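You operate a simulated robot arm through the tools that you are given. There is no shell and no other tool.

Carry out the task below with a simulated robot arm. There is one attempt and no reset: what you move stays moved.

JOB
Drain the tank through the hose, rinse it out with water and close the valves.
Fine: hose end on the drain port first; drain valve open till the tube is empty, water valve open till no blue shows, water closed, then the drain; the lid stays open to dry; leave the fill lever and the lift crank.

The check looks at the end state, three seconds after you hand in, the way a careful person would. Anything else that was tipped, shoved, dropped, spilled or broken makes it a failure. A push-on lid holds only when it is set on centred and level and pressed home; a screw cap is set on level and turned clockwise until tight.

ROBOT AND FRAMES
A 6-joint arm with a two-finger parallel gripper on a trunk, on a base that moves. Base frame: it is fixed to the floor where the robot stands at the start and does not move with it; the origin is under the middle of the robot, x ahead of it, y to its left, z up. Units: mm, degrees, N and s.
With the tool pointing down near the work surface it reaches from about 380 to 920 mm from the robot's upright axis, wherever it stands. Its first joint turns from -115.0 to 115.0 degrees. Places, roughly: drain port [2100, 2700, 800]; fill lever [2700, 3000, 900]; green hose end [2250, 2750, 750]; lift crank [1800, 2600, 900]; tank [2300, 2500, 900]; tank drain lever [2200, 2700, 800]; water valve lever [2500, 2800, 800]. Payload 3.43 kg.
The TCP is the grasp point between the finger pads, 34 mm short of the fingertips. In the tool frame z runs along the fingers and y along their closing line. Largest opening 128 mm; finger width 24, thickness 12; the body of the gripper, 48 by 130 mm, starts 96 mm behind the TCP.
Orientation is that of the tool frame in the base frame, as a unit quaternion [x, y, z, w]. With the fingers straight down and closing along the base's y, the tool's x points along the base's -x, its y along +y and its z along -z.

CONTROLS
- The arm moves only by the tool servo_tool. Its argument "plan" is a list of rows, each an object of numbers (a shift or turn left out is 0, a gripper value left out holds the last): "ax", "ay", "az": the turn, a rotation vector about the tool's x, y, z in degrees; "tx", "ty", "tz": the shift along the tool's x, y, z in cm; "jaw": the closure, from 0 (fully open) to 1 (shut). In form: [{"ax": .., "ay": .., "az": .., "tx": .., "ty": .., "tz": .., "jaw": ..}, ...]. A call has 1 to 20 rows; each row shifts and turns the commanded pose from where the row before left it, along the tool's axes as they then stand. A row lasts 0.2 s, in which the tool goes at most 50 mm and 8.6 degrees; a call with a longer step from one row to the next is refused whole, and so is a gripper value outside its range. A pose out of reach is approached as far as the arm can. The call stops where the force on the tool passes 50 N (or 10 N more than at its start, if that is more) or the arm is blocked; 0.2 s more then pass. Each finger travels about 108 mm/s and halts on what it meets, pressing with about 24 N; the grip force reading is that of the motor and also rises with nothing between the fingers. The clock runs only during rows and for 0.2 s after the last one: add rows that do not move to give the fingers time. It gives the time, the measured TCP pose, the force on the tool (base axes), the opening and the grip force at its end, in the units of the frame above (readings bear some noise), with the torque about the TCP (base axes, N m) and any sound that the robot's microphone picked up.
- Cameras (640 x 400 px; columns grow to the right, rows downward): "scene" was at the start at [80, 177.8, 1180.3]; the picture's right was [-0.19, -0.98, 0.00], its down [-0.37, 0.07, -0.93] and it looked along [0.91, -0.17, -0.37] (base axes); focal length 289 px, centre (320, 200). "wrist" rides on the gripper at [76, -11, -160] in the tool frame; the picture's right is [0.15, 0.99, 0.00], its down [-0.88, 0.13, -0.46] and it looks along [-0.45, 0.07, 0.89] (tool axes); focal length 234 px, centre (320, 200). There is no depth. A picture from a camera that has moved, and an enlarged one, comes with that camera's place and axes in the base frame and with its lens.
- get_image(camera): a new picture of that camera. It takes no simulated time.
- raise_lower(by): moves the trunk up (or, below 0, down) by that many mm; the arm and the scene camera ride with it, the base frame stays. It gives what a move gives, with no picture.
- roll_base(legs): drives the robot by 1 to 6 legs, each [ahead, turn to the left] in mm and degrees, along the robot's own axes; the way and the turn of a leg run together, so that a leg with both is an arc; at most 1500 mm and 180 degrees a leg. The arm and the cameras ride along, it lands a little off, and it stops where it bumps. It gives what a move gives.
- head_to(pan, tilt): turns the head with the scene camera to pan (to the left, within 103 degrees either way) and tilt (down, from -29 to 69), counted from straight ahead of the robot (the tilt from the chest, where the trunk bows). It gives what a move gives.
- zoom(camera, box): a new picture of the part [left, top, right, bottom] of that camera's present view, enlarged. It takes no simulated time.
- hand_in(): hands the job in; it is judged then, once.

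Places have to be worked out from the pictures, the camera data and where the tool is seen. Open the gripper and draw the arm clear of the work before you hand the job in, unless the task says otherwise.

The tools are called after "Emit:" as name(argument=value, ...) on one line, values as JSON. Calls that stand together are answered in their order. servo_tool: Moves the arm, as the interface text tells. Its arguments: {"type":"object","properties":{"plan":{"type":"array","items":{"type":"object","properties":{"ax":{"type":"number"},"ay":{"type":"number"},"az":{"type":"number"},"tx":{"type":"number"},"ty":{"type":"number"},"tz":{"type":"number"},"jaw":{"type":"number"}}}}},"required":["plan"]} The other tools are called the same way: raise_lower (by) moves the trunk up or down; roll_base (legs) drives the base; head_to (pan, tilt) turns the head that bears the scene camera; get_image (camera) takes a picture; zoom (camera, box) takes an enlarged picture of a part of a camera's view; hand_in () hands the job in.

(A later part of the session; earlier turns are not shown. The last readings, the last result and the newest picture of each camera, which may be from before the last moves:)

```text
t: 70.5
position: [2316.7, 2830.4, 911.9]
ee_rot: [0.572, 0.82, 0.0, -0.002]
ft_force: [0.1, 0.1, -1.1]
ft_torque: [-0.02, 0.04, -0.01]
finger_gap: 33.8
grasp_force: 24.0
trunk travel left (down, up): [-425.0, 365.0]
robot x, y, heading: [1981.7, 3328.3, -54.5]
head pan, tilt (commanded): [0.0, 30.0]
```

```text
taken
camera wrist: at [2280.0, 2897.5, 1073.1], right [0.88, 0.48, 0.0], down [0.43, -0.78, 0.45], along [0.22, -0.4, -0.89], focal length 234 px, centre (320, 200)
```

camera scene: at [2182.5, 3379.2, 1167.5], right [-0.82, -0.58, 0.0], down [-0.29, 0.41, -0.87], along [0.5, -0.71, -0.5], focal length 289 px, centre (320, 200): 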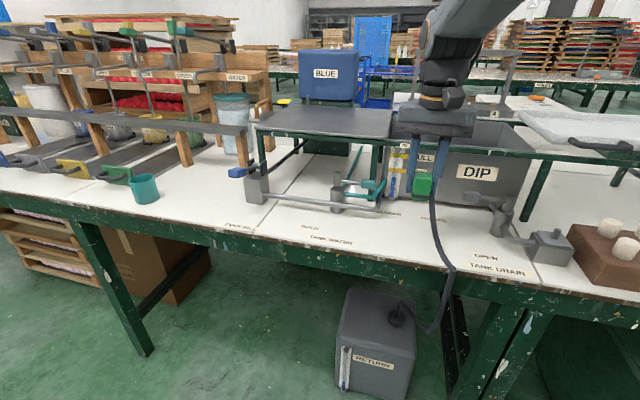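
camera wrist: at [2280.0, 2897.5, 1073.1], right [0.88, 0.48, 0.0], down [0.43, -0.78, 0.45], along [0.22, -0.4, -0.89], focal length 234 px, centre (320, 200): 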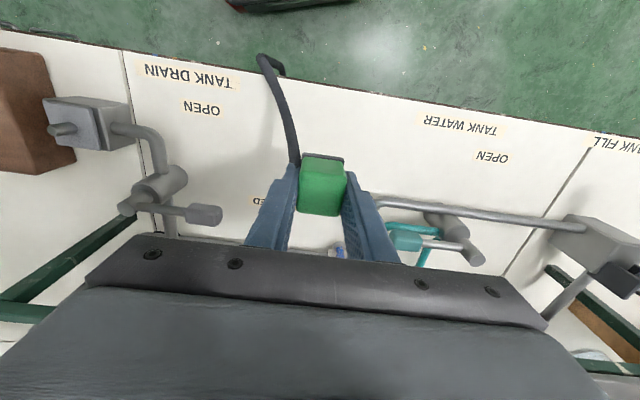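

The hose now leaves toward the front, and the tool is square with the row. I zoom on the port and valves from this pose to refine their places.

Emit:
zoom(camera="wrist", box=[0, 60, 240, 260])

Emit:
zoom(camera="wrist", box=[360, 120, 560, 280])

Emit:
zoom(camera="scene", box=[300, 150, 420, 240])

Emit:
zoom(camera="scene", box=[470, 180, 590, 270])

```text
2.00 times, centred on (120, 160) of wrist
camera zoom: at [2280.0, 2897.5, 1073.1], right [0.88, 0.48, 0.0], down [0.43, -0.78, 0.45], along [0.22, -0.4, -0.89], focal length 468 px, centre (720, 280)
```

zoom: 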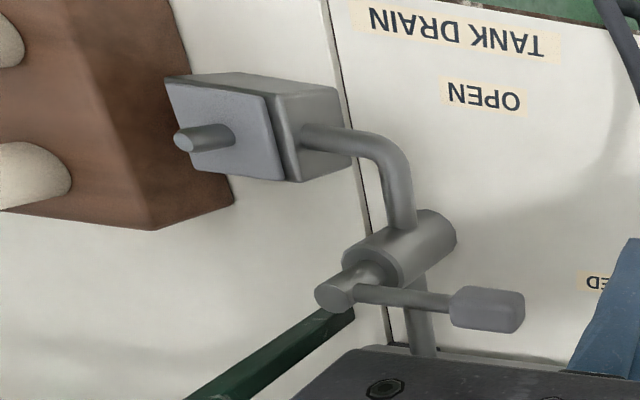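

```text
2.50 times, centred on (460, 200) of wrist
camera zoom: at [2280.0, 2897.5, 1073.1], right [0.88, 0.48, 0.0], down [0.43, -0.78, 0.45], along [0.22, -0.4, -0.89], focal length 585 px, centre (-30, 200)
```

zoom: 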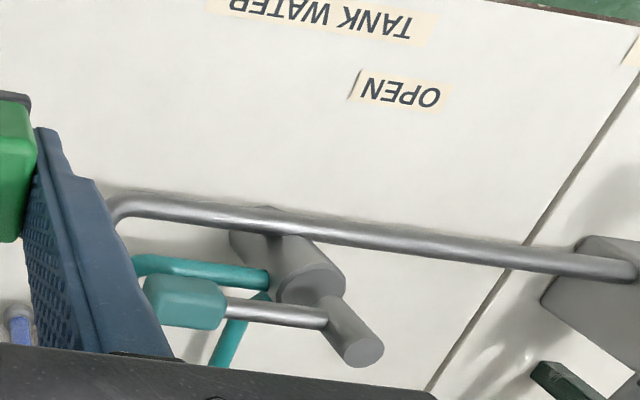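

```text
4.44 times, centred on (360, 195) of scene
camera zoom: at [2182.5, 3379.2, 1167.5], right [-0.82, -0.58, 0.0], down [-0.29, 0.41, -0.87], along [0.5, -0.71, -0.5], focal length 1283 px, centre (142, 222)
```

zoom: 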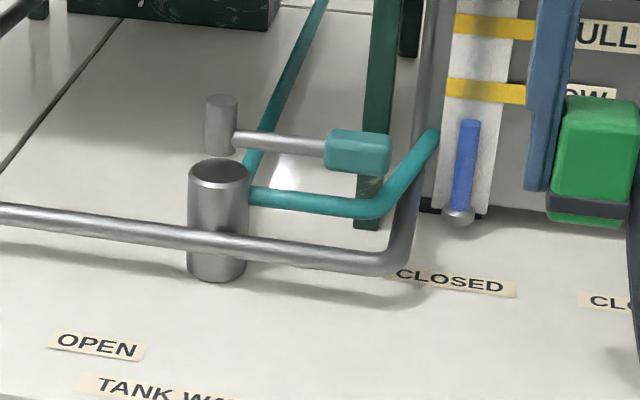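

```text
4.44 times, centred on (530, 225) of scene
camera zoom: at [2182.5, 3379.2, 1167.5], right [-0.82, -0.58, 0.0], down [-0.29, 0.41, -0.87], along [0.5, -0.71, -0.5], focal length 1283 px, centre (-613, 89)
```

zoom: 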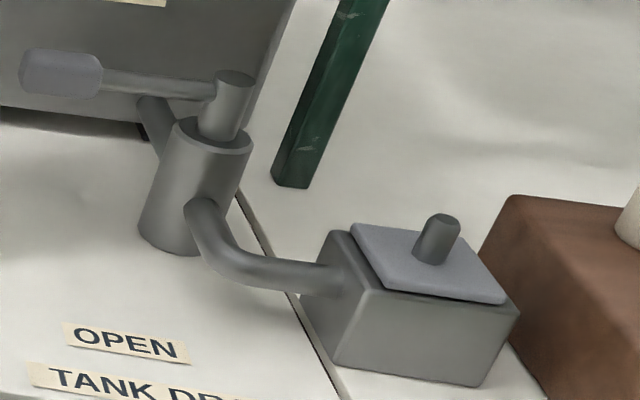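

Both views agree on the spigot: top near [2068.5,2731.8,835], plate near z 813. I carry the block along the row until it is over the spigot, still at z 912.

Emit:
servo_tool(plan=[{"ty": -2.0, "tx": -0.12}, {"ty": -3.0, "tx": -0.12}, {"ty": -3.0, "tx": -0.13}, {"ty": -3.0, "tx": -0.13}, {"ty": -3.0, "tx": -0.13}, {"ty": -3.0, "tx": -0.13}, {"ty": -3.0, "tx": -0.12}, {"ty": -3.0, "tx": -0.12}, {"ty": -2.0, "tx": -0.12}, {"ty": -1.73}, {}, {}])

Emit:
get_image(camera="scene")

Emit:
get_image(camera="wrist")

Emit:
zoom(camera="scene", box=[490, 140, 610, 270])

Emit:
zoom(camera="wrist", box=[240, 100, 400, 260])

```text
t: 73.1
position: [2070.2, 2726.9, 911.5]
ee_rot: [0.572, 0.82, -0.001, -0.002]
ft_force: [0.3, -0.1, -0.3]
ft_torque: [0.01, -0.03, 0.02]
finger_gap: 33.9
grasp_force: 24.3
trunk travel left (down, up): [-425.0, 365.0]
robot x, y, heading: [1978.1, 3325.2, -54.9]
head pan, tilt (commanded): [0.0, 30.0]
```

```text
taken
camera scene: at [2182.5, 3379.2, 1167.5], right [-0.82, -0.58, 0.0], down [-0.29, 0.41, -0.87], along [0.5, -0.71, -0.5], focal length 289 px, centre (320, 200)
```

scene: 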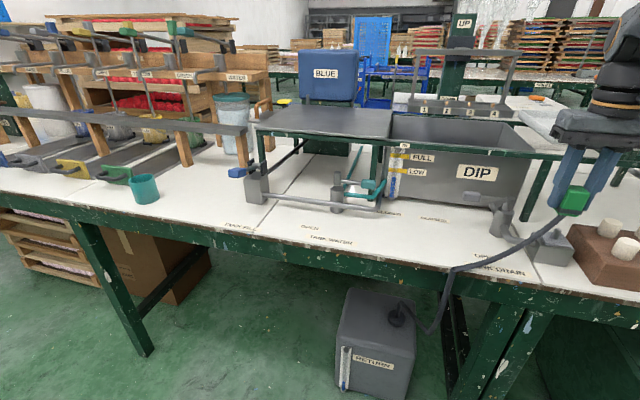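

```text
taken
camera wrist: at [2034.1, 2794.2, 1073.1], right [0.88, 0.48, 0.0], down [0.43, -0.78, 0.45], along [0.22, -0.4, -0.89], focal length 234 px, centre (320, 200)
```

wrist: 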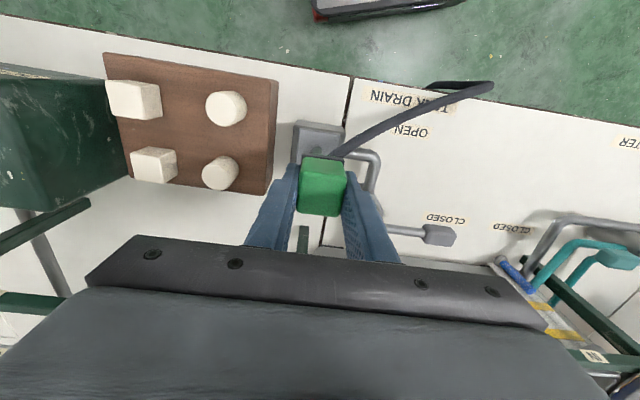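

```text
3.08 times, centred on (550, 205) of scene
camera zoom: at [2182.5, 3379.2, 1167.5], right [-0.82, -0.58, 0.0], down [-0.29, 0.41, -0.87], along [0.5, -0.71, -0.5], focal length 888 px, centre (-388, 185)
```

zoom: 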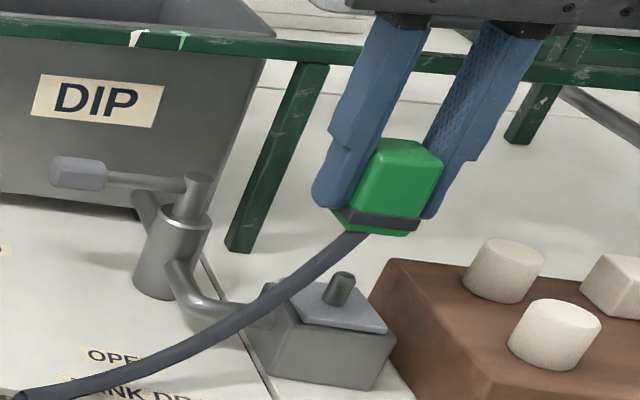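

```text
2.50 times, centred on (320, 180) of wrist
camera zoom: at [2034.1, 2794.2, 1073.1], right [0.88, 0.48, 0.0], down [0.43, -0.78, 0.45], along [0.22, -0.4, -0.89], focal length 585 px, centre (320, 250)
```

zoom: 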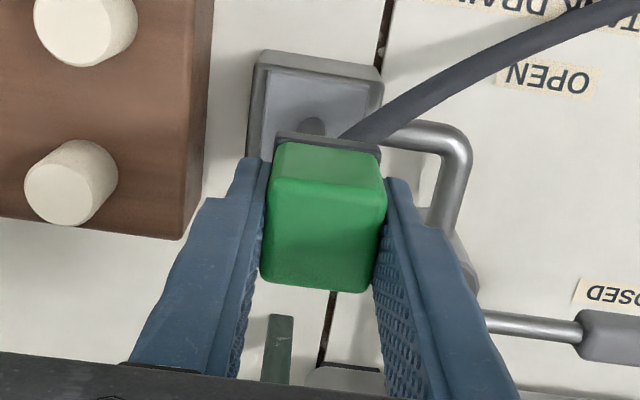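

The block is above the spigot to within a few mm. I zoom in closely to check the alignment before lowering.

Emit:
zoom(camera="scene", box=[535, 175, 605, 245])

Emit:
zoom(camera="wrist", box=[280, 110, 370, 230])

```text
5.71 times, centred on (570, 210) of scene
camera zoom: at [2182.5, 3379.2, 1167.5], right [-0.82, -0.58, 0.0], down [-0.29, 0.41, -0.87], along [0.5, -0.71, -0.5], focal length 1649 px, centre (-1109, 143)
```

zoom: 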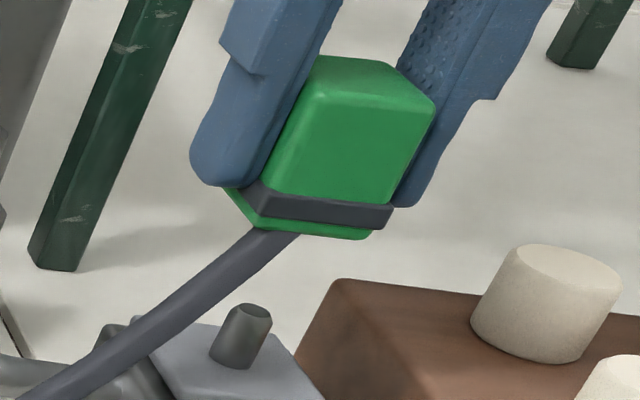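

```text
3.33 times, centred on (325, 170) of wrist
camera zoom: at [2034.1, 2794.2, 1073.1], right [0.88, 0.48, 0.0], down [0.43, -0.78, 0.45], along [0.22, -0.4, -0.89], focal length 781 px, centre (303, 300)
```

zoom: 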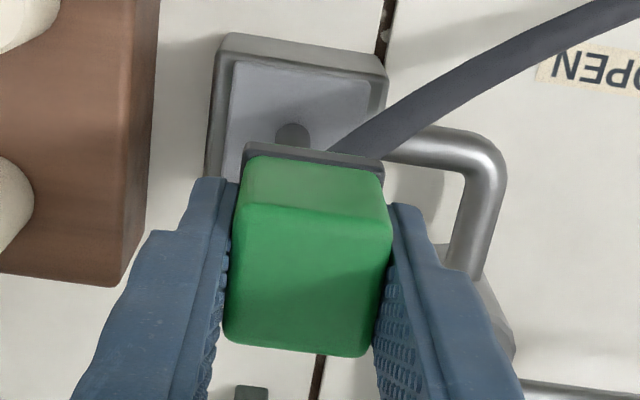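

By both views the block sits about 3 mm too far left (+u) of the spigot and right in depth. I shift 3 mm right and lower until its bottom is just above the spigot's tip, then look again.

Emit:
servo_tool(plan=[{"ty": -0.3}, {"tz": 1.5}, {"tz": 1.6}, {}, {}])

Emit:
zoom(camera="scene", box=[525, 190, 595, 260])

Emit:
zoom(camera="wrist", box=[280, 110, 370, 230])

```text
t: 74.3
position: [2068.3, 2726.9, 882.2]
ee_rot: [0.572, 0.821, 0.001, -0.002]
ft_force: [0.5, 0.4, -0.8]
ft_torque: [0.02, 0.04, -0.02]
finger_gap: 33.7
grasp_force: 23.8
trunk travel left (down, up): [-425.0, 365.0]
robot x, y, heading: [1978.2, 3326.9, -54.6]
head pan, tilt (commanded): [0.0, 30.0]
```

```text
5.71 times, centred on (560, 225) of scene
camera zoom: at [2182.5, 3379.2, 1167.5], right [-0.82, -0.58, 0.0], down [-0.29, 0.41, -0.87], along [0.5, -0.71, -0.5], focal length 1649 px, centre (-1051, 57)
```

zoom: 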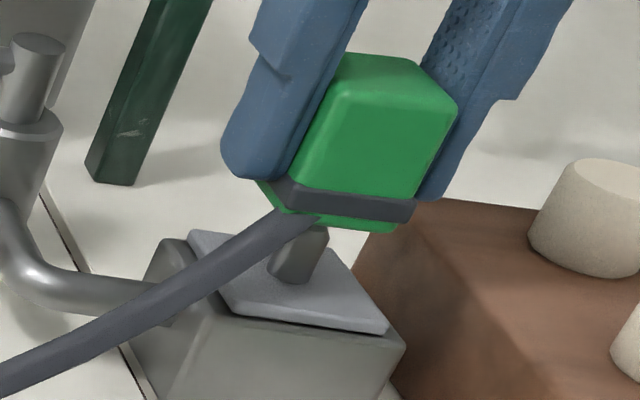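

```text
3.33 times, centred on (325, 170) of wrist
camera zoom: at [2031.9, 2795.1, 1043.1], right [0.88, 0.48, 0.0], down [0.43, -0.78, 0.45], along [0.22, -0.4, -0.89], focal length 781 px, centre (303, 300)
```

zoom: 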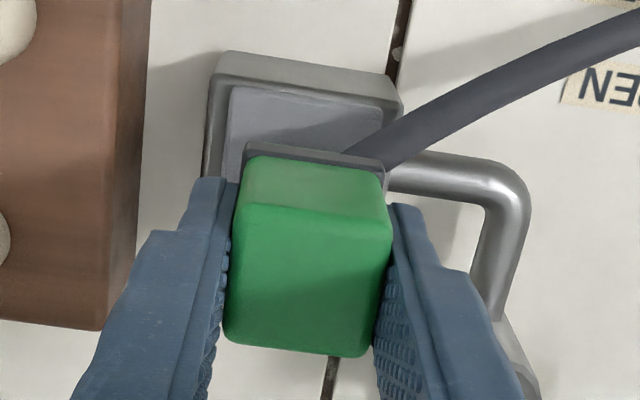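

The tip lines up with the block's bottom centre to within about 1 mm. I lower gently in small steps, watching the force.

Emit:
servo_tool(plan=[{"tz": 0.4, "ty": -0.05}, {"tz": 0.4}, {"tz": 0.4}, {"tz": 0.4}, {}])

Emit:
zoom(camera="scene", box=[525, 190, 595, 260])

```text
t: 75.5
position: [2067.8, 2726.0, 866.0]
ee_rot: [0.572, 0.82, 0.0, -0.002]
ft_force: [-0.1, -0.3, -1.1]
ft_torque: [-0.02, 0.0, 0.01]
finger_gap: 33.9
grasp_force: 23.7
trunk travel left (down, up): [-425.0, 365.0]
robot x, y, heading: [1976.2, 3331.9, -54.7]
head pan, tilt (commanded): [0.0, 30.0]
```

```text
5.71 times, centred on (560, 225) of scene
camera zoom: at [2182.5, 3379.2, 1167.5], right [-0.82, -0.58, 0.0], down [-0.29, 0.41, -0.87], along [0.5, -0.71, -0.5], focal length 1649 px, centre (-1051, 57)
```

zoom: 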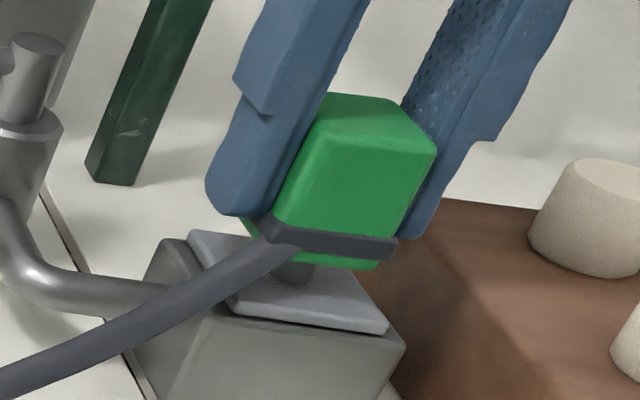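

No force yet, with the spigot apparently entering the block. I go on down in small steps until it seats on the plate.

Emit:
servo_tool(plan=[{"tz": 0.4}, {"tz": 0.4}, {"tz": 0.3}, {"tz": 0.3}, {}])

Emit:
zoom(camera="scene", box=[525, 190, 595, 260])

```text
t: 76.7
position: [2065.2, 2727.0, 852.1]
ee_rot: [0.571, 0.821, 0.0, -0.001]
ft_force: [-0.4, -0.1, 4.7]
ft_torque: [0.05, -0.07, 0.02]
finger_gap: 33.8
grasp_force: 24.3
trunk travel left (down, up): [-425.0, 365.0]
robot x, y, heading: [1974.2, 3328.9, -55.1]
head pan, tilt (commanded): [0.0, 30.0]
```

```text
5.71 times, centred on (560, 225) of scene
camera zoom: at [2182.4, 3379.3, 1167.5], right [-0.82, -0.58, 0.0], down [-0.29, 0.41, -0.87], along [0.5, -0.71, -0.5], focal length 1649 px, centre (-1051, 57)
```

zoom: 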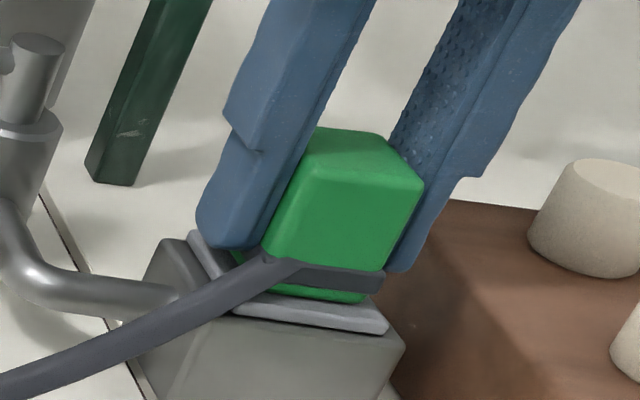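

A light upward force of 4.7 N shows first contact as it comes to the plate. I press a little further to seat it.

Emit:
servo_tool(plan=[{"tz": 0.2}, {"tz": 0.2}, {"tz": 0.2}, {}])

Emit:
zoom(camera="scene", box=[525, 190, 595, 260])

```text
t: 77.7
position: [2065.3, 2725.6, 845.2]
ee_rot: [0.571, 0.821, -0.001, -0.001]
ft_force: [2.2, -1.3, 18.1]
ft_torque: [-0.01, -0.18, 0.0]
finger_gap: 34.0
grasp_force: 24.5
trunk travel left (down, up): [-425.0, 365.0]
robot x, y, heading: [1974.7, 3328.1, -54.9]
head pan, tilt (commanded): [0.0, 30.0]
```

```text
5.71 times, centred on (560, 225) of scene
camera zoom: at [2182.5, 3379.7, 1167.5], right [-0.82, -0.58, 0.0], down [-0.29, 0.41, -0.87], along [0.5, -0.71, -0.5], focal length 1649 px, centre (-1051, 57)
```

zoom: 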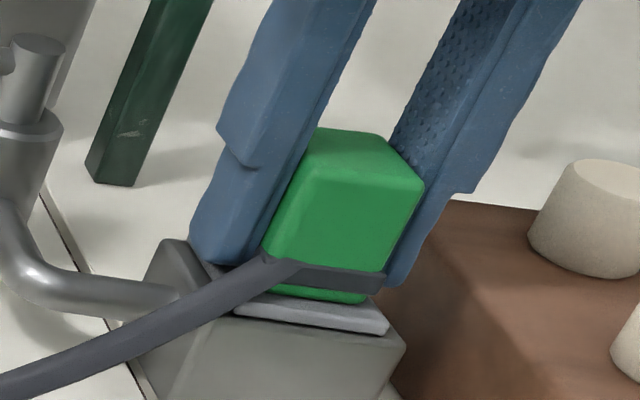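

The fingers slid down the block while it stayed put, so it is seated on the plate. The brown box lies only about 54 mm from the spigot, so I open the jaws just a little (gap ~52 mm) and rise straight up.

Emit:
servo_tool(plan=[{"jaw": 0.59}, {}, {}, {}])

Emit:
zoom(camera="scene", box=[525, 190, 595, 260])

```text
t: 78.7
position: [2065.8, 2726.9, 846.2]
ee_rot: [0.571, 0.821, 0.0, -0.002]
ft_force: [0.3, -0.9, 0.9]
ft_torque: [0.02, 0.02, -0.02]
finger_gap: 52.4
grasp_force: 0.1
trunk travel left (down, up): [-425.0, 365.0]
robot x, y, heading: [1976.1, 3333.2, -54.9]
head pan, tilt (commanded): [0.0, 30.0]
```

```text
5.71 times, centred on (560, 225) of scene
camera zoom: at [2182.5, 3379.2, 1167.5], right [-0.82, -0.58, 0.0], down [-0.29, 0.41, -0.87], along [0.5, -0.71, -0.5], focal length 1649 px, centre (-1051, 57)
```

zoom: 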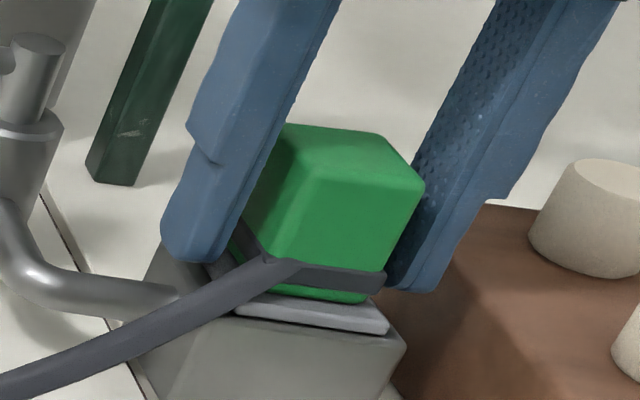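

The block stays level on the port. I rise straight up and look at the seat from above.

Emit:
servo_tool(plan=[{"tz": -2}, {"tz": -3}, {"tz": -3}, {"tz": -3}, {}])

Emit:
get_image(camera="wrist")

Emit:
zoom(camera="scene", box=[510, 180, 610, 270])

Emit:
get_image(camera="scene")

```text
t: 79.9
position: [2067.1, 2725.5, 956.5]
ee_rot: [0.572, 0.82, 0.0, -0.001]
ft_force: [-0.5, -1.7, -0.4]
ft_torque: [0.01, -0.05, 0.0]
finger_gap: 52.4
grasp_force: 0.0
trunk travel left (down, up): [-425.0, 365.0]
robot x, y, heading: [1979.4, 3327.6, -54.9]
head pan, tilt (commanded): [0.0, 30.0]
```

```text
taken
camera wrist: at [2030.9, 2793.2, 1117.1], right [0.88, 0.48, 0.0], down [0.43, -0.78, 0.45], along [0.22, -0.4, -0.89], focal length 234 px, centre (320, 200)
```

wrist: 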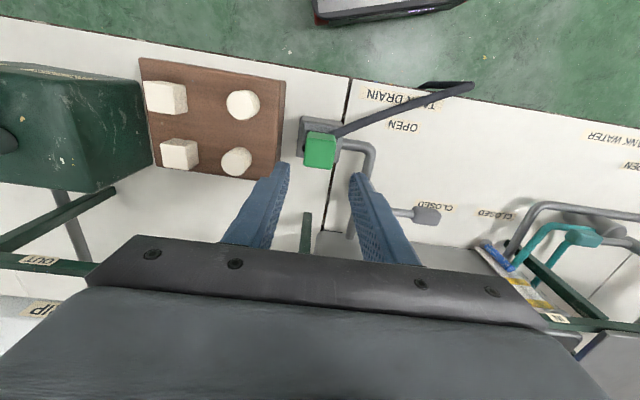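

```text
4.44 times, centred on (560, 225) of scene
camera zoom: at [2182.5, 3379.1, 1167.5], right [-0.82, -0.58, 0.0], down [-0.29, 0.41, -0.87], along [0.5, -0.71, -0.5], focal length 1283 px, centre (-747, 89)
```

zoom: 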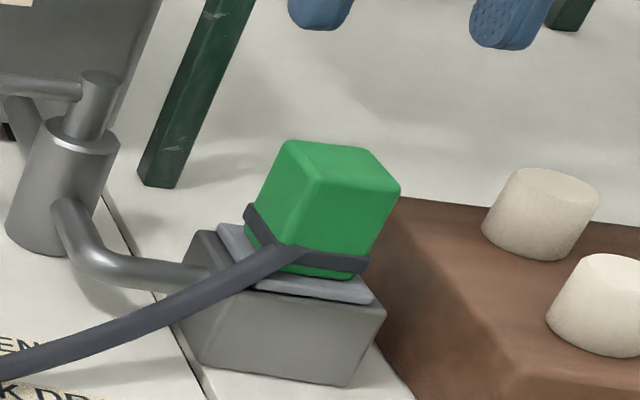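

```text
taken
camera scene: at [2182.5, 3379.1, 1167.5], right [-0.82, -0.58, 0.0], down [-0.29, 0.41, -0.87], along [0.5, -0.71, -0.5], focal length 289 px, centre (320, 200)
```

scene: 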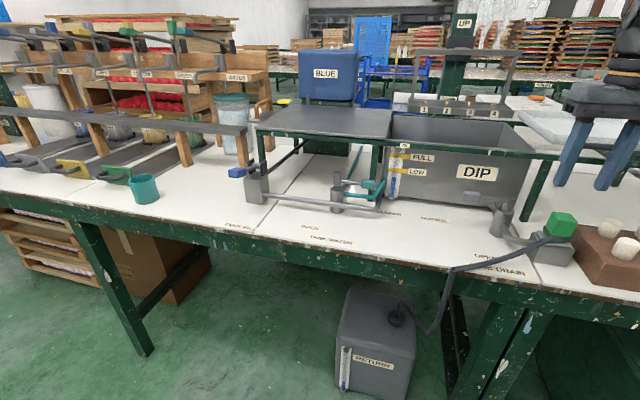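

The hose end sits square and level on the drain port. Triangulation puts the drain stem at [2161,2696] (top z 860) and its lever grip at [2232,2723.5,853], pointing along +u (closed). I shut the fingers and move above the space just behind the lever grip.

Emit:
servo_tool(plan=[{"jaw": 1, "tz": -1}, {"tx": -1.45, "ty": 2.67}, {"tx": -1.45, "ty": 2.67}, {"tx": -1.45, "ty": 2.67}, {"tx": -1.45, "ty": 2.67}, {"tx": -1.45, "ty": 2.67}, {"tx": -1.45, "ty": 2.66}, {}, {}])

Emit:
get_image(camera="wrist")

Emit:
zoom(camera="scene", box=[440, 120, 560, 240])

```text
t: 81.9
position: [2247.6, 2700.2, 965.4]
ee_rot: [0.571, 0.821, 0.0, -0.002]
ft_force: [-0.2, 0.2, -0.1]
ft_torque: [0.04, -0.02, 0.04]
finger_gap: 0.2
grasp_force: 23.6
trunk travel left (down, up): [-425.0, 365.0]
robot x, y, heading: [1978.6, 3332.2, -54.5]
head pan, tilt (commanded): [0.0, 30.0]
```

```text
taken
camera wrist: at [2212.0, 2767.8, 1126.1], right [0.88, 0.48, 0.0], down [0.43, -0.78, 0.45], along [0.22, -0.4, -0.89], focal length 234 px, centre (320, 200)
```

wrist: 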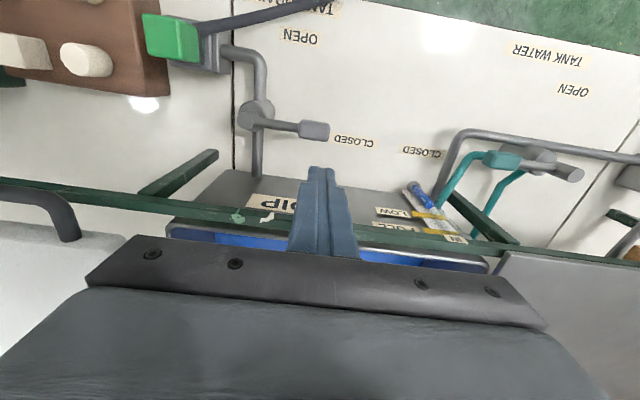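

```text
3.33 times, centred on (500, 180) of scene
camera zoom: at [2182.5, 3379.2, 1167.5], right [-0.82, -0.58, 0.0], down [-0.29, 0.41, -0.87], along [0.5, -0.71, -0.5], focal length 962 px, centre (-280, 267)
```

zoom: 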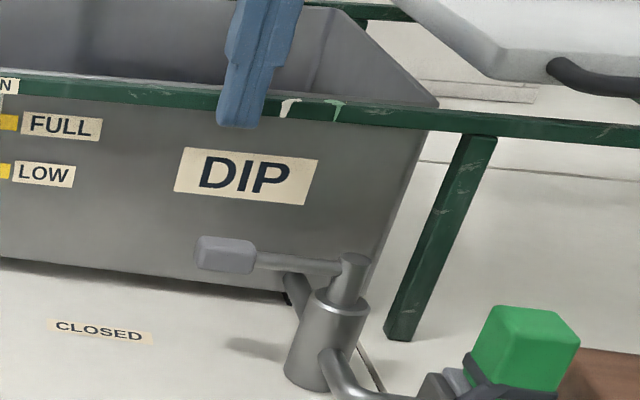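

The rail stands about 26 mm behind the fingers, the lever grip just in front. I step 3 mm further back, lower the fingertips beside the grip to TCP z = 866 and look.

Emit:
servo_tool(plan=[{"tx": -0.3}, {"tz": 2.5}, {"tz": 2.5}, {"tz": 2.5}, {"tz": 2.4}, {}])

Emit:
zoom(camera="scene", box=[440, 120, 560, 240])

Emit:
zoom(camera="wrist", box=[200, 60, 440, 240])

```text
t: 83.3
position: [2248.7, 2700.2, 864.8]
ee_rot: [0.571, 0.821, 0.0, -0.002]
ft_force: [0.8, -0.3, 0.6]
ft_torque: [0.04, 0.01, -0.02]
finger_gap: 0.1
grasp_force: 24.3
trunk travel left (down, up): [-425.0, 365.0]
robot x, y, heading: [1977.1, 3332.8, -54.7]
head pan, tilt (commanded): [0.0, 30.0]
```

```text
3.33 times, centred on (500, 180) of scene
camera zoom: at [2182.5, 3379.2, 1167.5], right [-0.82, -0.58, 0.0], down [-0.29, 0.41, -0.87], along [0.5, -0.71, -0.5], focal length 962 px, centre (-280, 267)
```

zoom: 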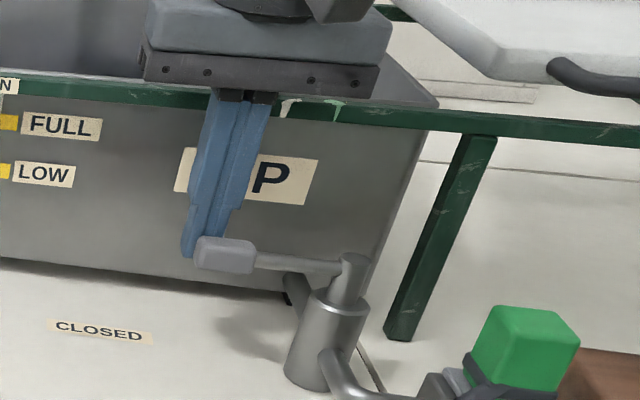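

```text
2.22 times, centred on (320, 150) of wrist
camera zoom: at [2212.2, 2767.2, 1027.3], right [0.88, 0.48, 0.0], down [0.43, -0.78, 0.45], along [0.22, -0.4, -0.89], focal length 520 px, centre (320, 311)
```

zoom: 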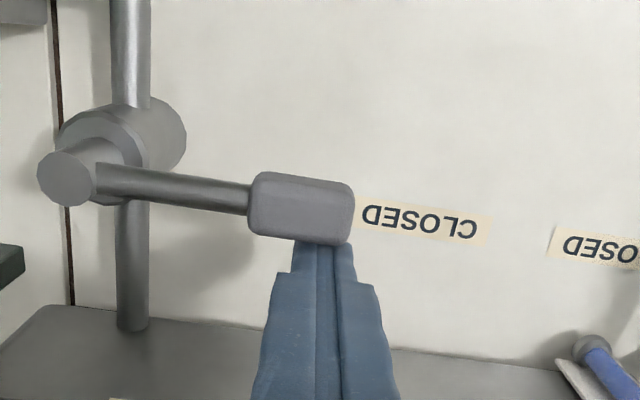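

The fingertips stand just behind the outer half of the grip. I sweep them along a 90° arc about the stem to bring the lever toward the front (OPEN).

Emit:
servo_tool(plan=[{"tx": 0.33, "ty": -0.35}, {"tx": 1.08, "ty": 0.18}, {"tx": 1.07, "ty": 0.17}, {"tx": 1.08, "ty": -0.1}, {"tx": 1.09, "ty": -0.12}, {"tx": 1.02, "ty": -0.39}, {"tx": 1.02, "ty": -0.39}, {}])

Emit:
zoom(camera="scene", box=[440, 120, 560, 240])

Emit:
zoom(camera="wrist", box=[200, 60, 440, 240])

```text
t: 85.1
position: [2215.0, 2756.8, 865.9]
ee_rot: [0.571, 0.821, 0.0, -0.002]
ft_force: [0.3, -0.5, -0.2]
ft_torque: [0.05, 0.0, 0.01]
finger_gap: 0.0
grasp_force: 24.1
trunk travel left (down, up): [-425.0, 365.0]
robot x, y, heading: [1980.0, 3334.9, -54.9]
head pan, tilt (commanded): [0.0, 30.0]
```

```text
3.33 times, centred on (500, 180) of scene
camera zoom: at [2182.5, 3379.2, 1167.5], right [-0.82, -0.58, 0.0], down [-0.29, 0.41, -0.87], along [0.5, -0.71, -0.5], focal length 962 px, centre (-280, 267)
```

zoom: 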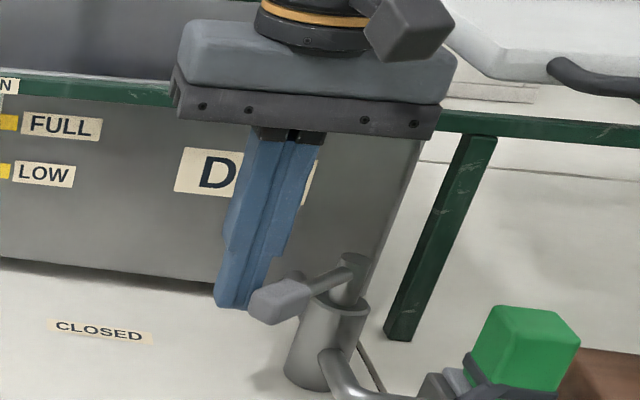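

```text
2.22 times, centred on (320, 150) of wrist
camera zoom: at [2178.9, 2823.1, 1027.3], right [0.88, 0.48, 0.0], down [0.43, -0.78, 0.45], along [0.22, -0.4, -0.89], focal length 520 px, centre (320, 311)
```

zoom: 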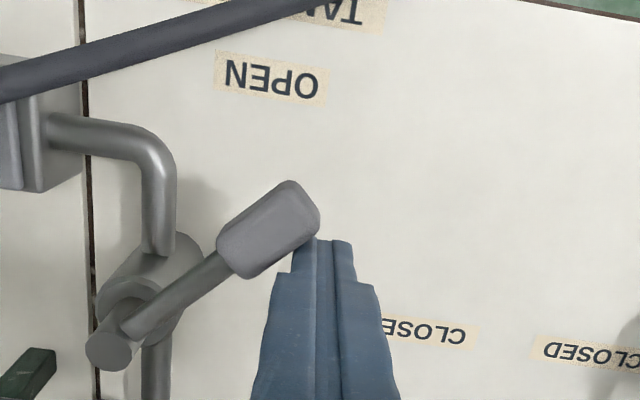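

The lever has followed to about 45-50° with little force. I continue the arc to 90°.

Emit:
servo_tool(plan=[{"tx": 0.93, "ty": -0.58}, {"tx": 0.84, "ty": -0.69}, {"tx": 0.74, "ty": -0.8}, {"tx": 0.64, "ty": -0.89}, {"tx": 0.5, "ty": -0.97}, {"tx": 0.39, "ty": -1.02}, {"ty": -0.2}, {}])

Emit:
zoom(camera="scene", box=[440, 120, 560, 240])

Emit:
zoom(camera="wrist", box=[200, 60, 440, 240])

```text
t: 86.9
position: [2153.4, 2775.8, 864.8]
ee_rot: [0.571, 0.821, 0.001, -0.002]
ft_force: [-0.9, 0.4, -0.2]
ft_torque: [-0.01, 0.02, 0.0]
finger_gap: 0.0
grasp_force: 23.4
trunk travel left (down, up): [-425.0, 365.0]
robot x, y, heading: [1978.0, 3329.5, -54.8]
head pan, tilt (commanded): [0.0, 30.0]
```

```text
3.33 times, centred on (500, 180) of scene
camera zoom: at [2182.5, 3379.2, 1167.5], right [-0.82, -0.58, 0.0], down [-0.29, 0.41, -0.87], along [0.5, -0.71, -0.5], focal length 962 px, centre (-280, 267)
```

zoom: 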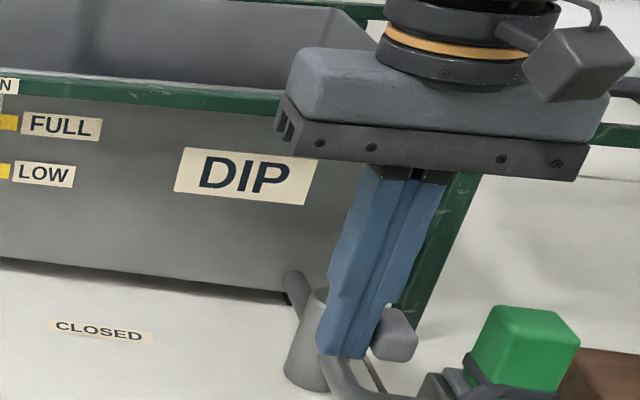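

```text
2.22 times, centred on (320, 150) of wrist
camera zoom: at [2116.9, 2842.9, 1026.5], right [0.88, 0.48, 0.0], down [0.43, -0.78, 0.45], along [0.22, -0.4, -0.89], focal length 520 px, centre (320, 311)
```

zoom: 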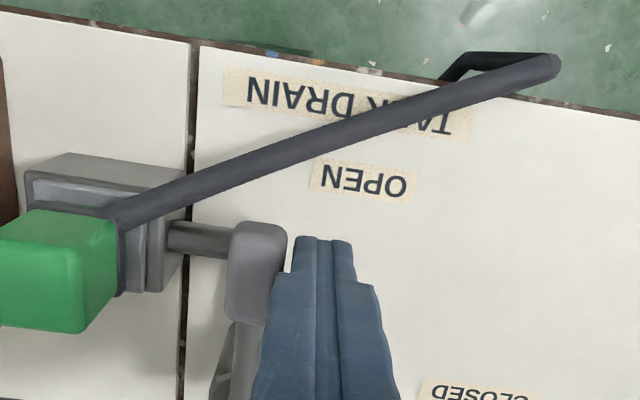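

The lever now stands at about 111°, i.e. a full quarter turn onto OPEN. I draw the finger away and up, and check the level tube and hose.

Emit:
servo_tool(plan=[{"ty": 1.5}, {"ty": 2.5}, {"tz": -3}, {"tz": -4}, {"tz": -4}, {}])

Emit:
get_image(camera="scene")

Emit:
zoom(camera="scene", box=[320, 140, 440, 230])

Emit:
zoom(camera="scene", box=[320, 270, 440, 400])

```text
t: 88.3
position: [2189.3, 2788.8, 974.6]
ee_rot: [0.571, 0.821, 0.001, -0.001]
ft_force: [-0.3, -0.1, 0.1]
ft_torque: [0.0, 0.0, -0.02]
finger_gap: 0.0
grasp_force: 24.1
trunk travel left (down, up): [-425.0, 365.0]
robot x, y, heading: [1976.5, 3329.7, -54.9]
head pan, tilt (commanded): [0.0, 30.0]
```

```text
taken
camera scene: at [2182.5, 3379.1, 1167.5], right [-0.82, -0.58, 0.0], down [-0.29, 0.41, -0.87], along [0.5, -0.71, -0.5], focal length 289 px, centre (320, 200)
```

scene: 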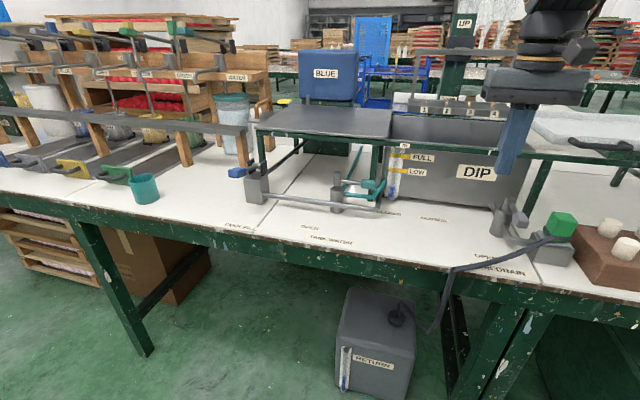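

```text
4.44 times, centred on (380, 185) of scene
camera zoom: at [2182.5, 3379.1, 1167.5], right [-0.82, -0.58, 0.0], down [-0.29, 0.41, -0.87], along [0.5, -0.71, -0.5], focal length 1283 px, centre (53, 267)
```

zoom: 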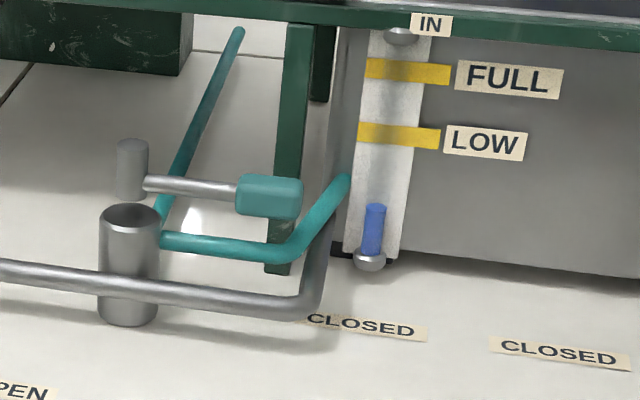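

```text
3.08 times, centred on (380, 335) of scene
camera zoom: at [2182.5, 3379.1, 1167.5], right [-0.82, -0.58, 0.0], down [-0.29, 0.41, -0.87], along [0.5, -0.71, -0.5], focal length 888 px, centre (135, -215)
```

zoom: 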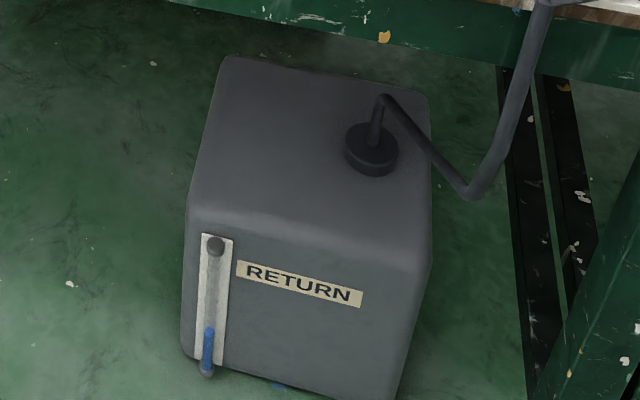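

The tank's tube is falling and the RETURN can's tube rising, with no spill. While it drains I move, well above everything, to hover behind the water lever (stem at [2523,2824.5], grip at [2450,2800,850]).

Emit:
servo_tool(plan=[{"tz": -2}, {"tx": -0.5, "ty": 3.2}, {"tx": -1.3, "ty": 3.2}, {"tx": -1.3, "ty": 3.2}, {"tx": -1.3, "ty": 3.2}, {"tx": -1.3, "ty": 3.2}, {"tx": -1.3, "ty": 3.2}, {"tx": -1.3, "ty": 3.2}, {"tx": -1.3, "ty": 2.93}, {}, {}, {}, {}, {}])

Emit:
get_image(camera="wrist")

Emit:
get_image(camera="scene")

Emit:
zoom(camera="scene", box=[320, 120, 440, 230])

Emit:
zoom(camera="scene", box=[320, 270, 440, 400])

```text
t: 91.3
position: [2462.3, 2789.3, 992.0]
ee_rot: [0.571, 0.821, 0.0, -0.002]
ft_force: [-0.4, -0.4, -0.7]
ft_torque: [-0.02, 0.0, 0.0]
finger_gap: 0.1
grasp_force: 23.9
trunk travel left (down, up): [-425.0, 365.0]
robot x, y, heading: [1977.3, 3329.2, -54.6]
head pan, tilt (commanded): [0.0, 30.0]
```

```text
taken
camera wrist: at [2427.1, 2856.6, 1153.2], right [0.88, 0.48, 0.0], down [0.43, -0.78, 0.45], along [0.22, -0.4, -0.89], focal length 234 px, centre (320, 200)
```

wrist: 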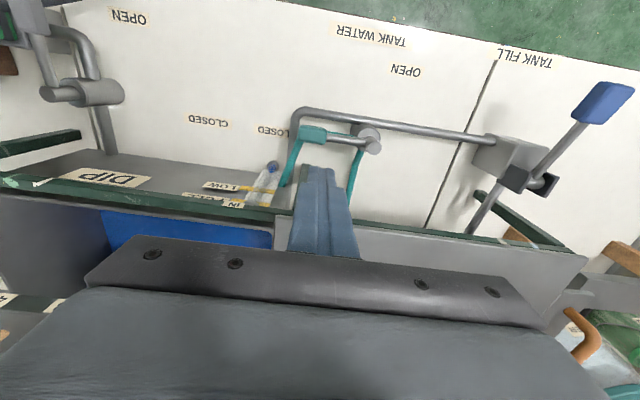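

```text
taken
camera scene: at [2182.6, 3379.2, 1167.5], right [-0.82, -0.58, 0.0], down [-0.29, 0.41, -0.87], along [0.5, -0.71, -0.5], focal length 289 px, centre (320, 200)
```

scene: 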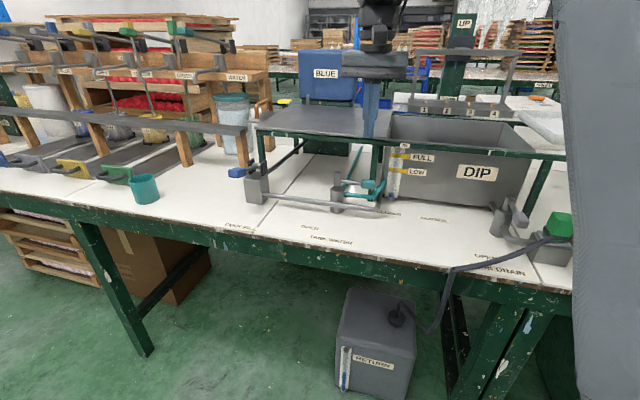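

```text
3.64 times, centred on (380, 175) of scene
camera zoom: at [2182.6, 3379.2, 1167.5], right [-0.82, -0.58, 0.0], down [-0.29, 0.41, -0.87], along [0.5, -0.71, -0.5], focal length 1050 px, centre (102, 291)
```

zoom: 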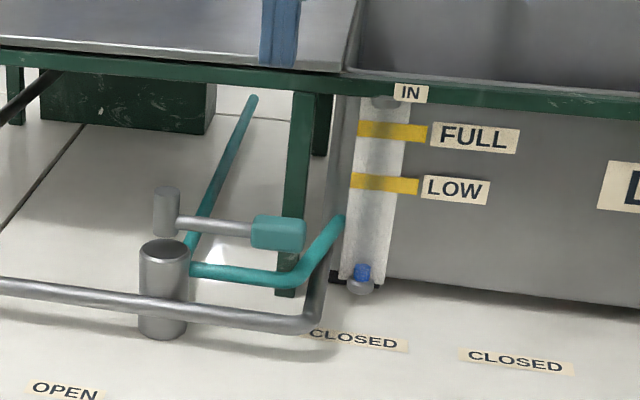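

```text
3.08 times, centred on (380, 335) of scene
camera zoom: at [2182.6, 3379.2, 1167.5], right [-0.82, -0.58, 0.0], down [-0.29, 0.41, -0.87], along [0.5, -0.71, -0.5], focal length 888 px, centre (135, -215)
```

zoom: 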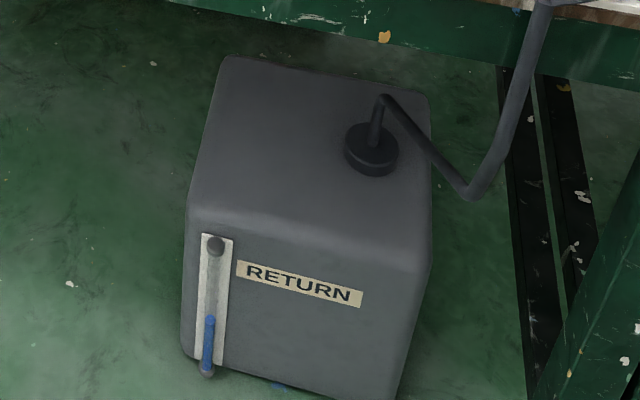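

The tube is nearly empty, with a small remnant left. I make the small correction to sit behind the grip and wait a little longer.

Emit:
servo_tool(plan=[{"tx": -0.85, "ty": -0.15}, {"tx": -0.85, "ty": -0.15}, {}, {}, {}, {}, {}, {}, {}, {}])

Emit:
zoom(camera="scene", box=[320, 120, 440, 230])

Emit:
get_image(camera="wrist")

Emit:
zoom(camera="wrist", box=[220, 80, 420, 260])

```text
t: 93.5
position: [2466.1, 2771.6, 993.3]
ee_rot: [0.572, 0.821, 0.001, -0.003]
ft_force: [0.9, 0.1, 0.4]
ft_torque: [0.02, 0.0, 0.01]
finger_gap: 0.0
grasp_force: 24.2
trunk travel left (down, up): [-425.0, 365.0]
robot x, y, heading: [1977.6, 3332.8, -54.5]
head pan, tilt (commanded): [0.0, 30.0]
```

```text
3.64 times, centred on (380, 175) of scene
camera zoom: at [2182.6, 3379.2, 1167.5], right [-0.82, -0.58, 0.0], down [-0.29, 0.41, -0.87], along [0.5, -0.71, -0.5], focal length 1050 px, centre (102, 291)
```

zoom: 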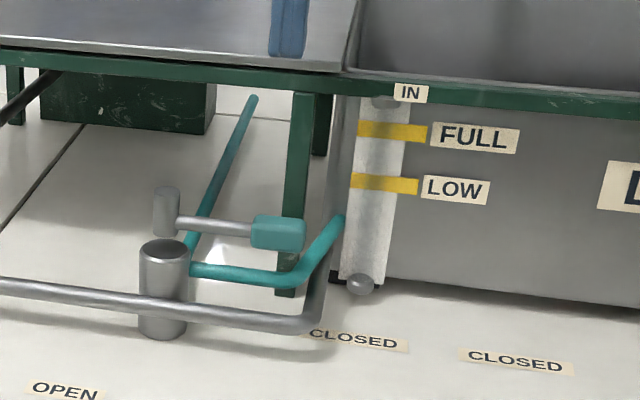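

```text
taken
camera wrist: at [2429.7, 2838.5, 1154.3], right [0.88, 0.48, 0.0], down [0.43, -0.78, 0.45], along [0.22, -0.4, -0.89], focal length 234 px, centre (320, 200)
```

wrist: 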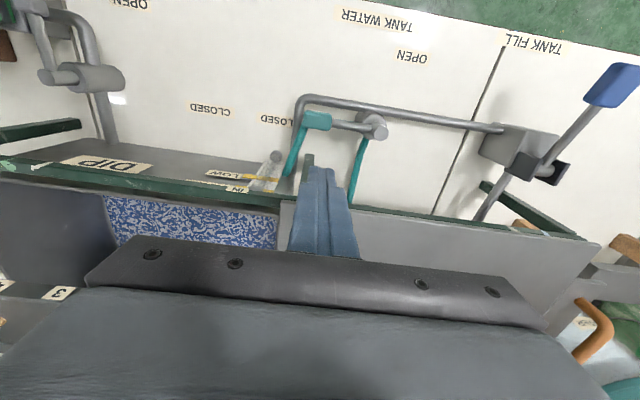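

```text
2.22 times, centred on (320, 170) of wrist
camera zoom: at [2429.7, 2838.5, 1154.3], right [0.88, 0.48, 0.0], down [0.43, -0.78, 0.45], along [0.22, -0.4, -0.89], focal length 520 px, centre (320, 267)
```

zoom: 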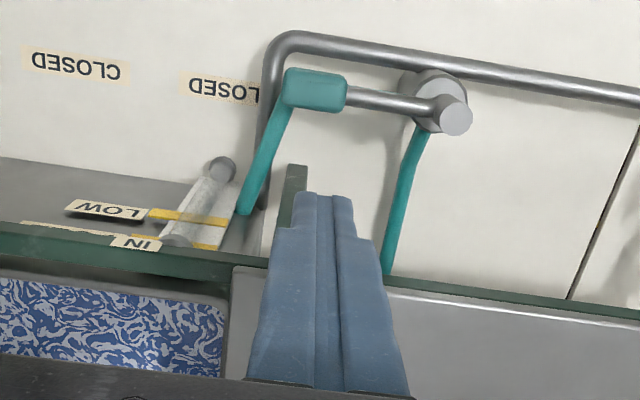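

The tube is empty; only a blue film remains on the tank floor. I now lower the closed fingers between the rail and the water lever's grip (about 9 mm clear on each side) to TCP z = 870.

Emit:
servo_tool(plan=[{"tx": 0.3}, {"tz": 2.5}, {"tz": 2.5}, {"tz": 2.5}, {"tz": 2.5}, {"tz": 2.3}, {}])

Emit:
zoom(camera="scene", box=[300, 110, 440, 230])

Emit:
zoom(camera="wrist", box=[200, 60, 440, 260])

```text
t: 95.1
position: [2463.0, 2775.4, 870.9]
ee_rot: [0.571, 0.821, 0.0, -0.002]
ft_force: [0.4, 0.2, -0.1]
ft_torque: [0.05, 0.01, 0.03]
finger_gap: 0.0
grasp_force: 24.0
trunk travel left (down, up): [-425.0, 365.0]
robot x, y, heading: [1976.8, 3329.3, -54.8]
head pan, tilt (commanded): [0.0, 30.0]
```

```text
3.33 times, centred on (370, 170) of scene
camera zoom: at [2182.5, 3379.2, 1167.5], right [-0.82, -0.58, 0.0], down [-0.29, 0.41, -0.87], along [0.5, -0.71, -0.5], focal length 962 px, centre (153, 300)
```

zoom: 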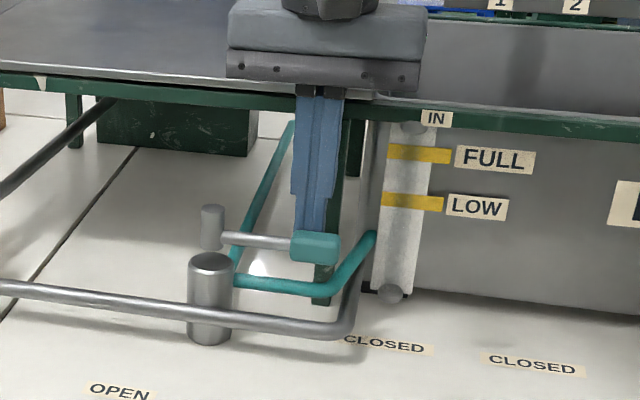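

```text
2.00 times, centred on (320, 160) of wrist
camera zoom: at [2427.9, 2842.7, 1031.9], right [0.88, 0.48, 0.0], down [0.43, -0.78, 0.45], along [0.22, -0.4, -0.89], focal length 468 px, centre (320, 280)
```

zoom: 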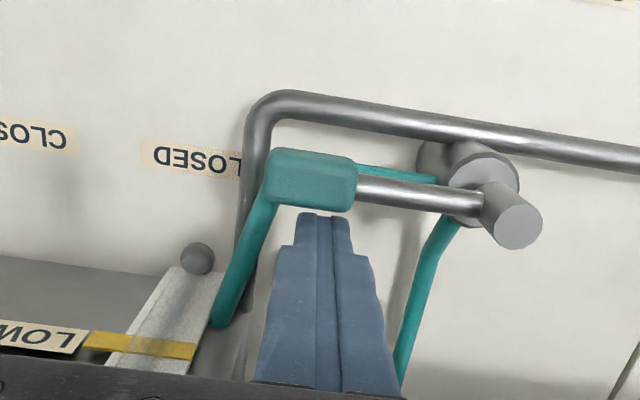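

The fingertip stands right behind the inner half of the teal grip. I sweep the mirrored 90° arc to bring the water lever to the front (OPEN).

Emit:
servo_tool(plan=[{"tx": 0.13, "ty": 0.1}, {"tx": 0.98, "ty": -0.19}, {"tx": 0.98, "ty": -0.19}, {"tx": 0.98, "ty": 0.07}, {"tx": 0.98, "ty": 0.07}, {"tx": 0.93, "ty": 0.33}, {"tx": 0.93, "ty": 0.33}, {"tx": 0.83, "ty": 0.55}, {"tx": 0.83, "ty": 0.55}, {"tx": 0.65, "ty": 0.75}, {"tx": 0.65, "ty": 0.75}, {"tx": 0.43, "ty": 0.89}, {"tx": 0.43, "ty": 0.89}, {"ty": 0.2}, {}])

Emit:
zoom(camera="scene", box=[300, 110, 440, 230])

Emit:
get_image(camera="wrist")

Emit:
zoom(camera="scene", box=[320, 270, 440, 400])

```text
t: 98.3
position: [2477.8, 2883.3, 872.8]
ee_rot: [0.571, 0.821, 0.0, -0.002]
ft_force: [-5.8, -0.3, 1.6]
ft_torque: [-0.03, 0.1, -0.06]
finger_gap: 0.0
grasp_force: 24.0
trunk travel left (down, up): [-425.0, 365.0]
robot x, y, heading: [1976.7, 3331.7, -54.5]
head pan, tilt (commanded): [0.0, 30.0]
```

```text
3.33 times, centred on (370, 170) of scene
camera zoom: at [2182.3, 3379.2, 1167.5], right [-0.82, -0.58, 0.0], down [-0.29, 0.41, -0.87], along [0.5, -0.71, -0.5], focal length 962 px, centre (153, 300)
```

zoom: 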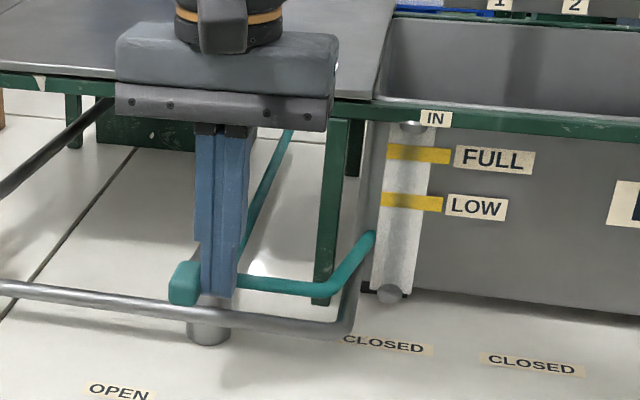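

```text
taken
camera wrist: at [2441.1, 2950.1, 1033.7], right [0.88, 0.48, 0.0], down [0.43, -0.78, 0.45], along [0.22, -0.4, -0.89], focal length 234 px, centre (320, 200)
```

wrist: 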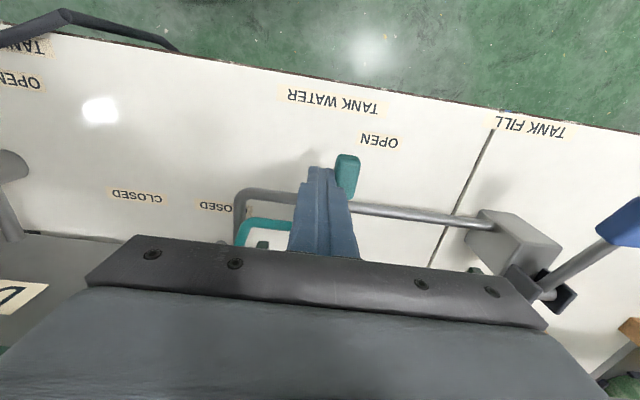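

```text
3.08 times, centred on (380, 335) of scene
camera zoom: at [2182.3, 3379.2, 1167.5], right [-0.82, -0.58, 0.0], down [-0.29, 0.41, -0.87], along [0.5, -0.71, -0.5], focal length 888 px, centre (135, -215)
```

zoom: 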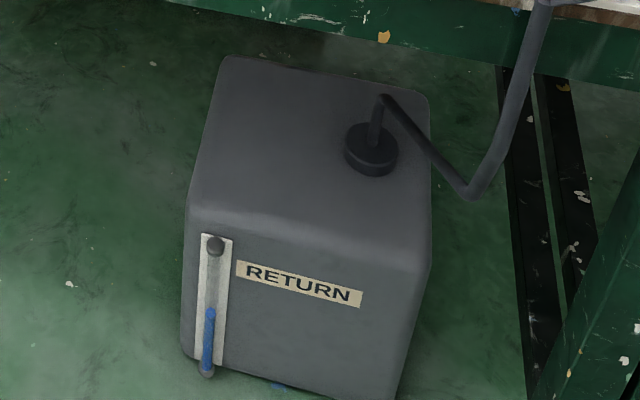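

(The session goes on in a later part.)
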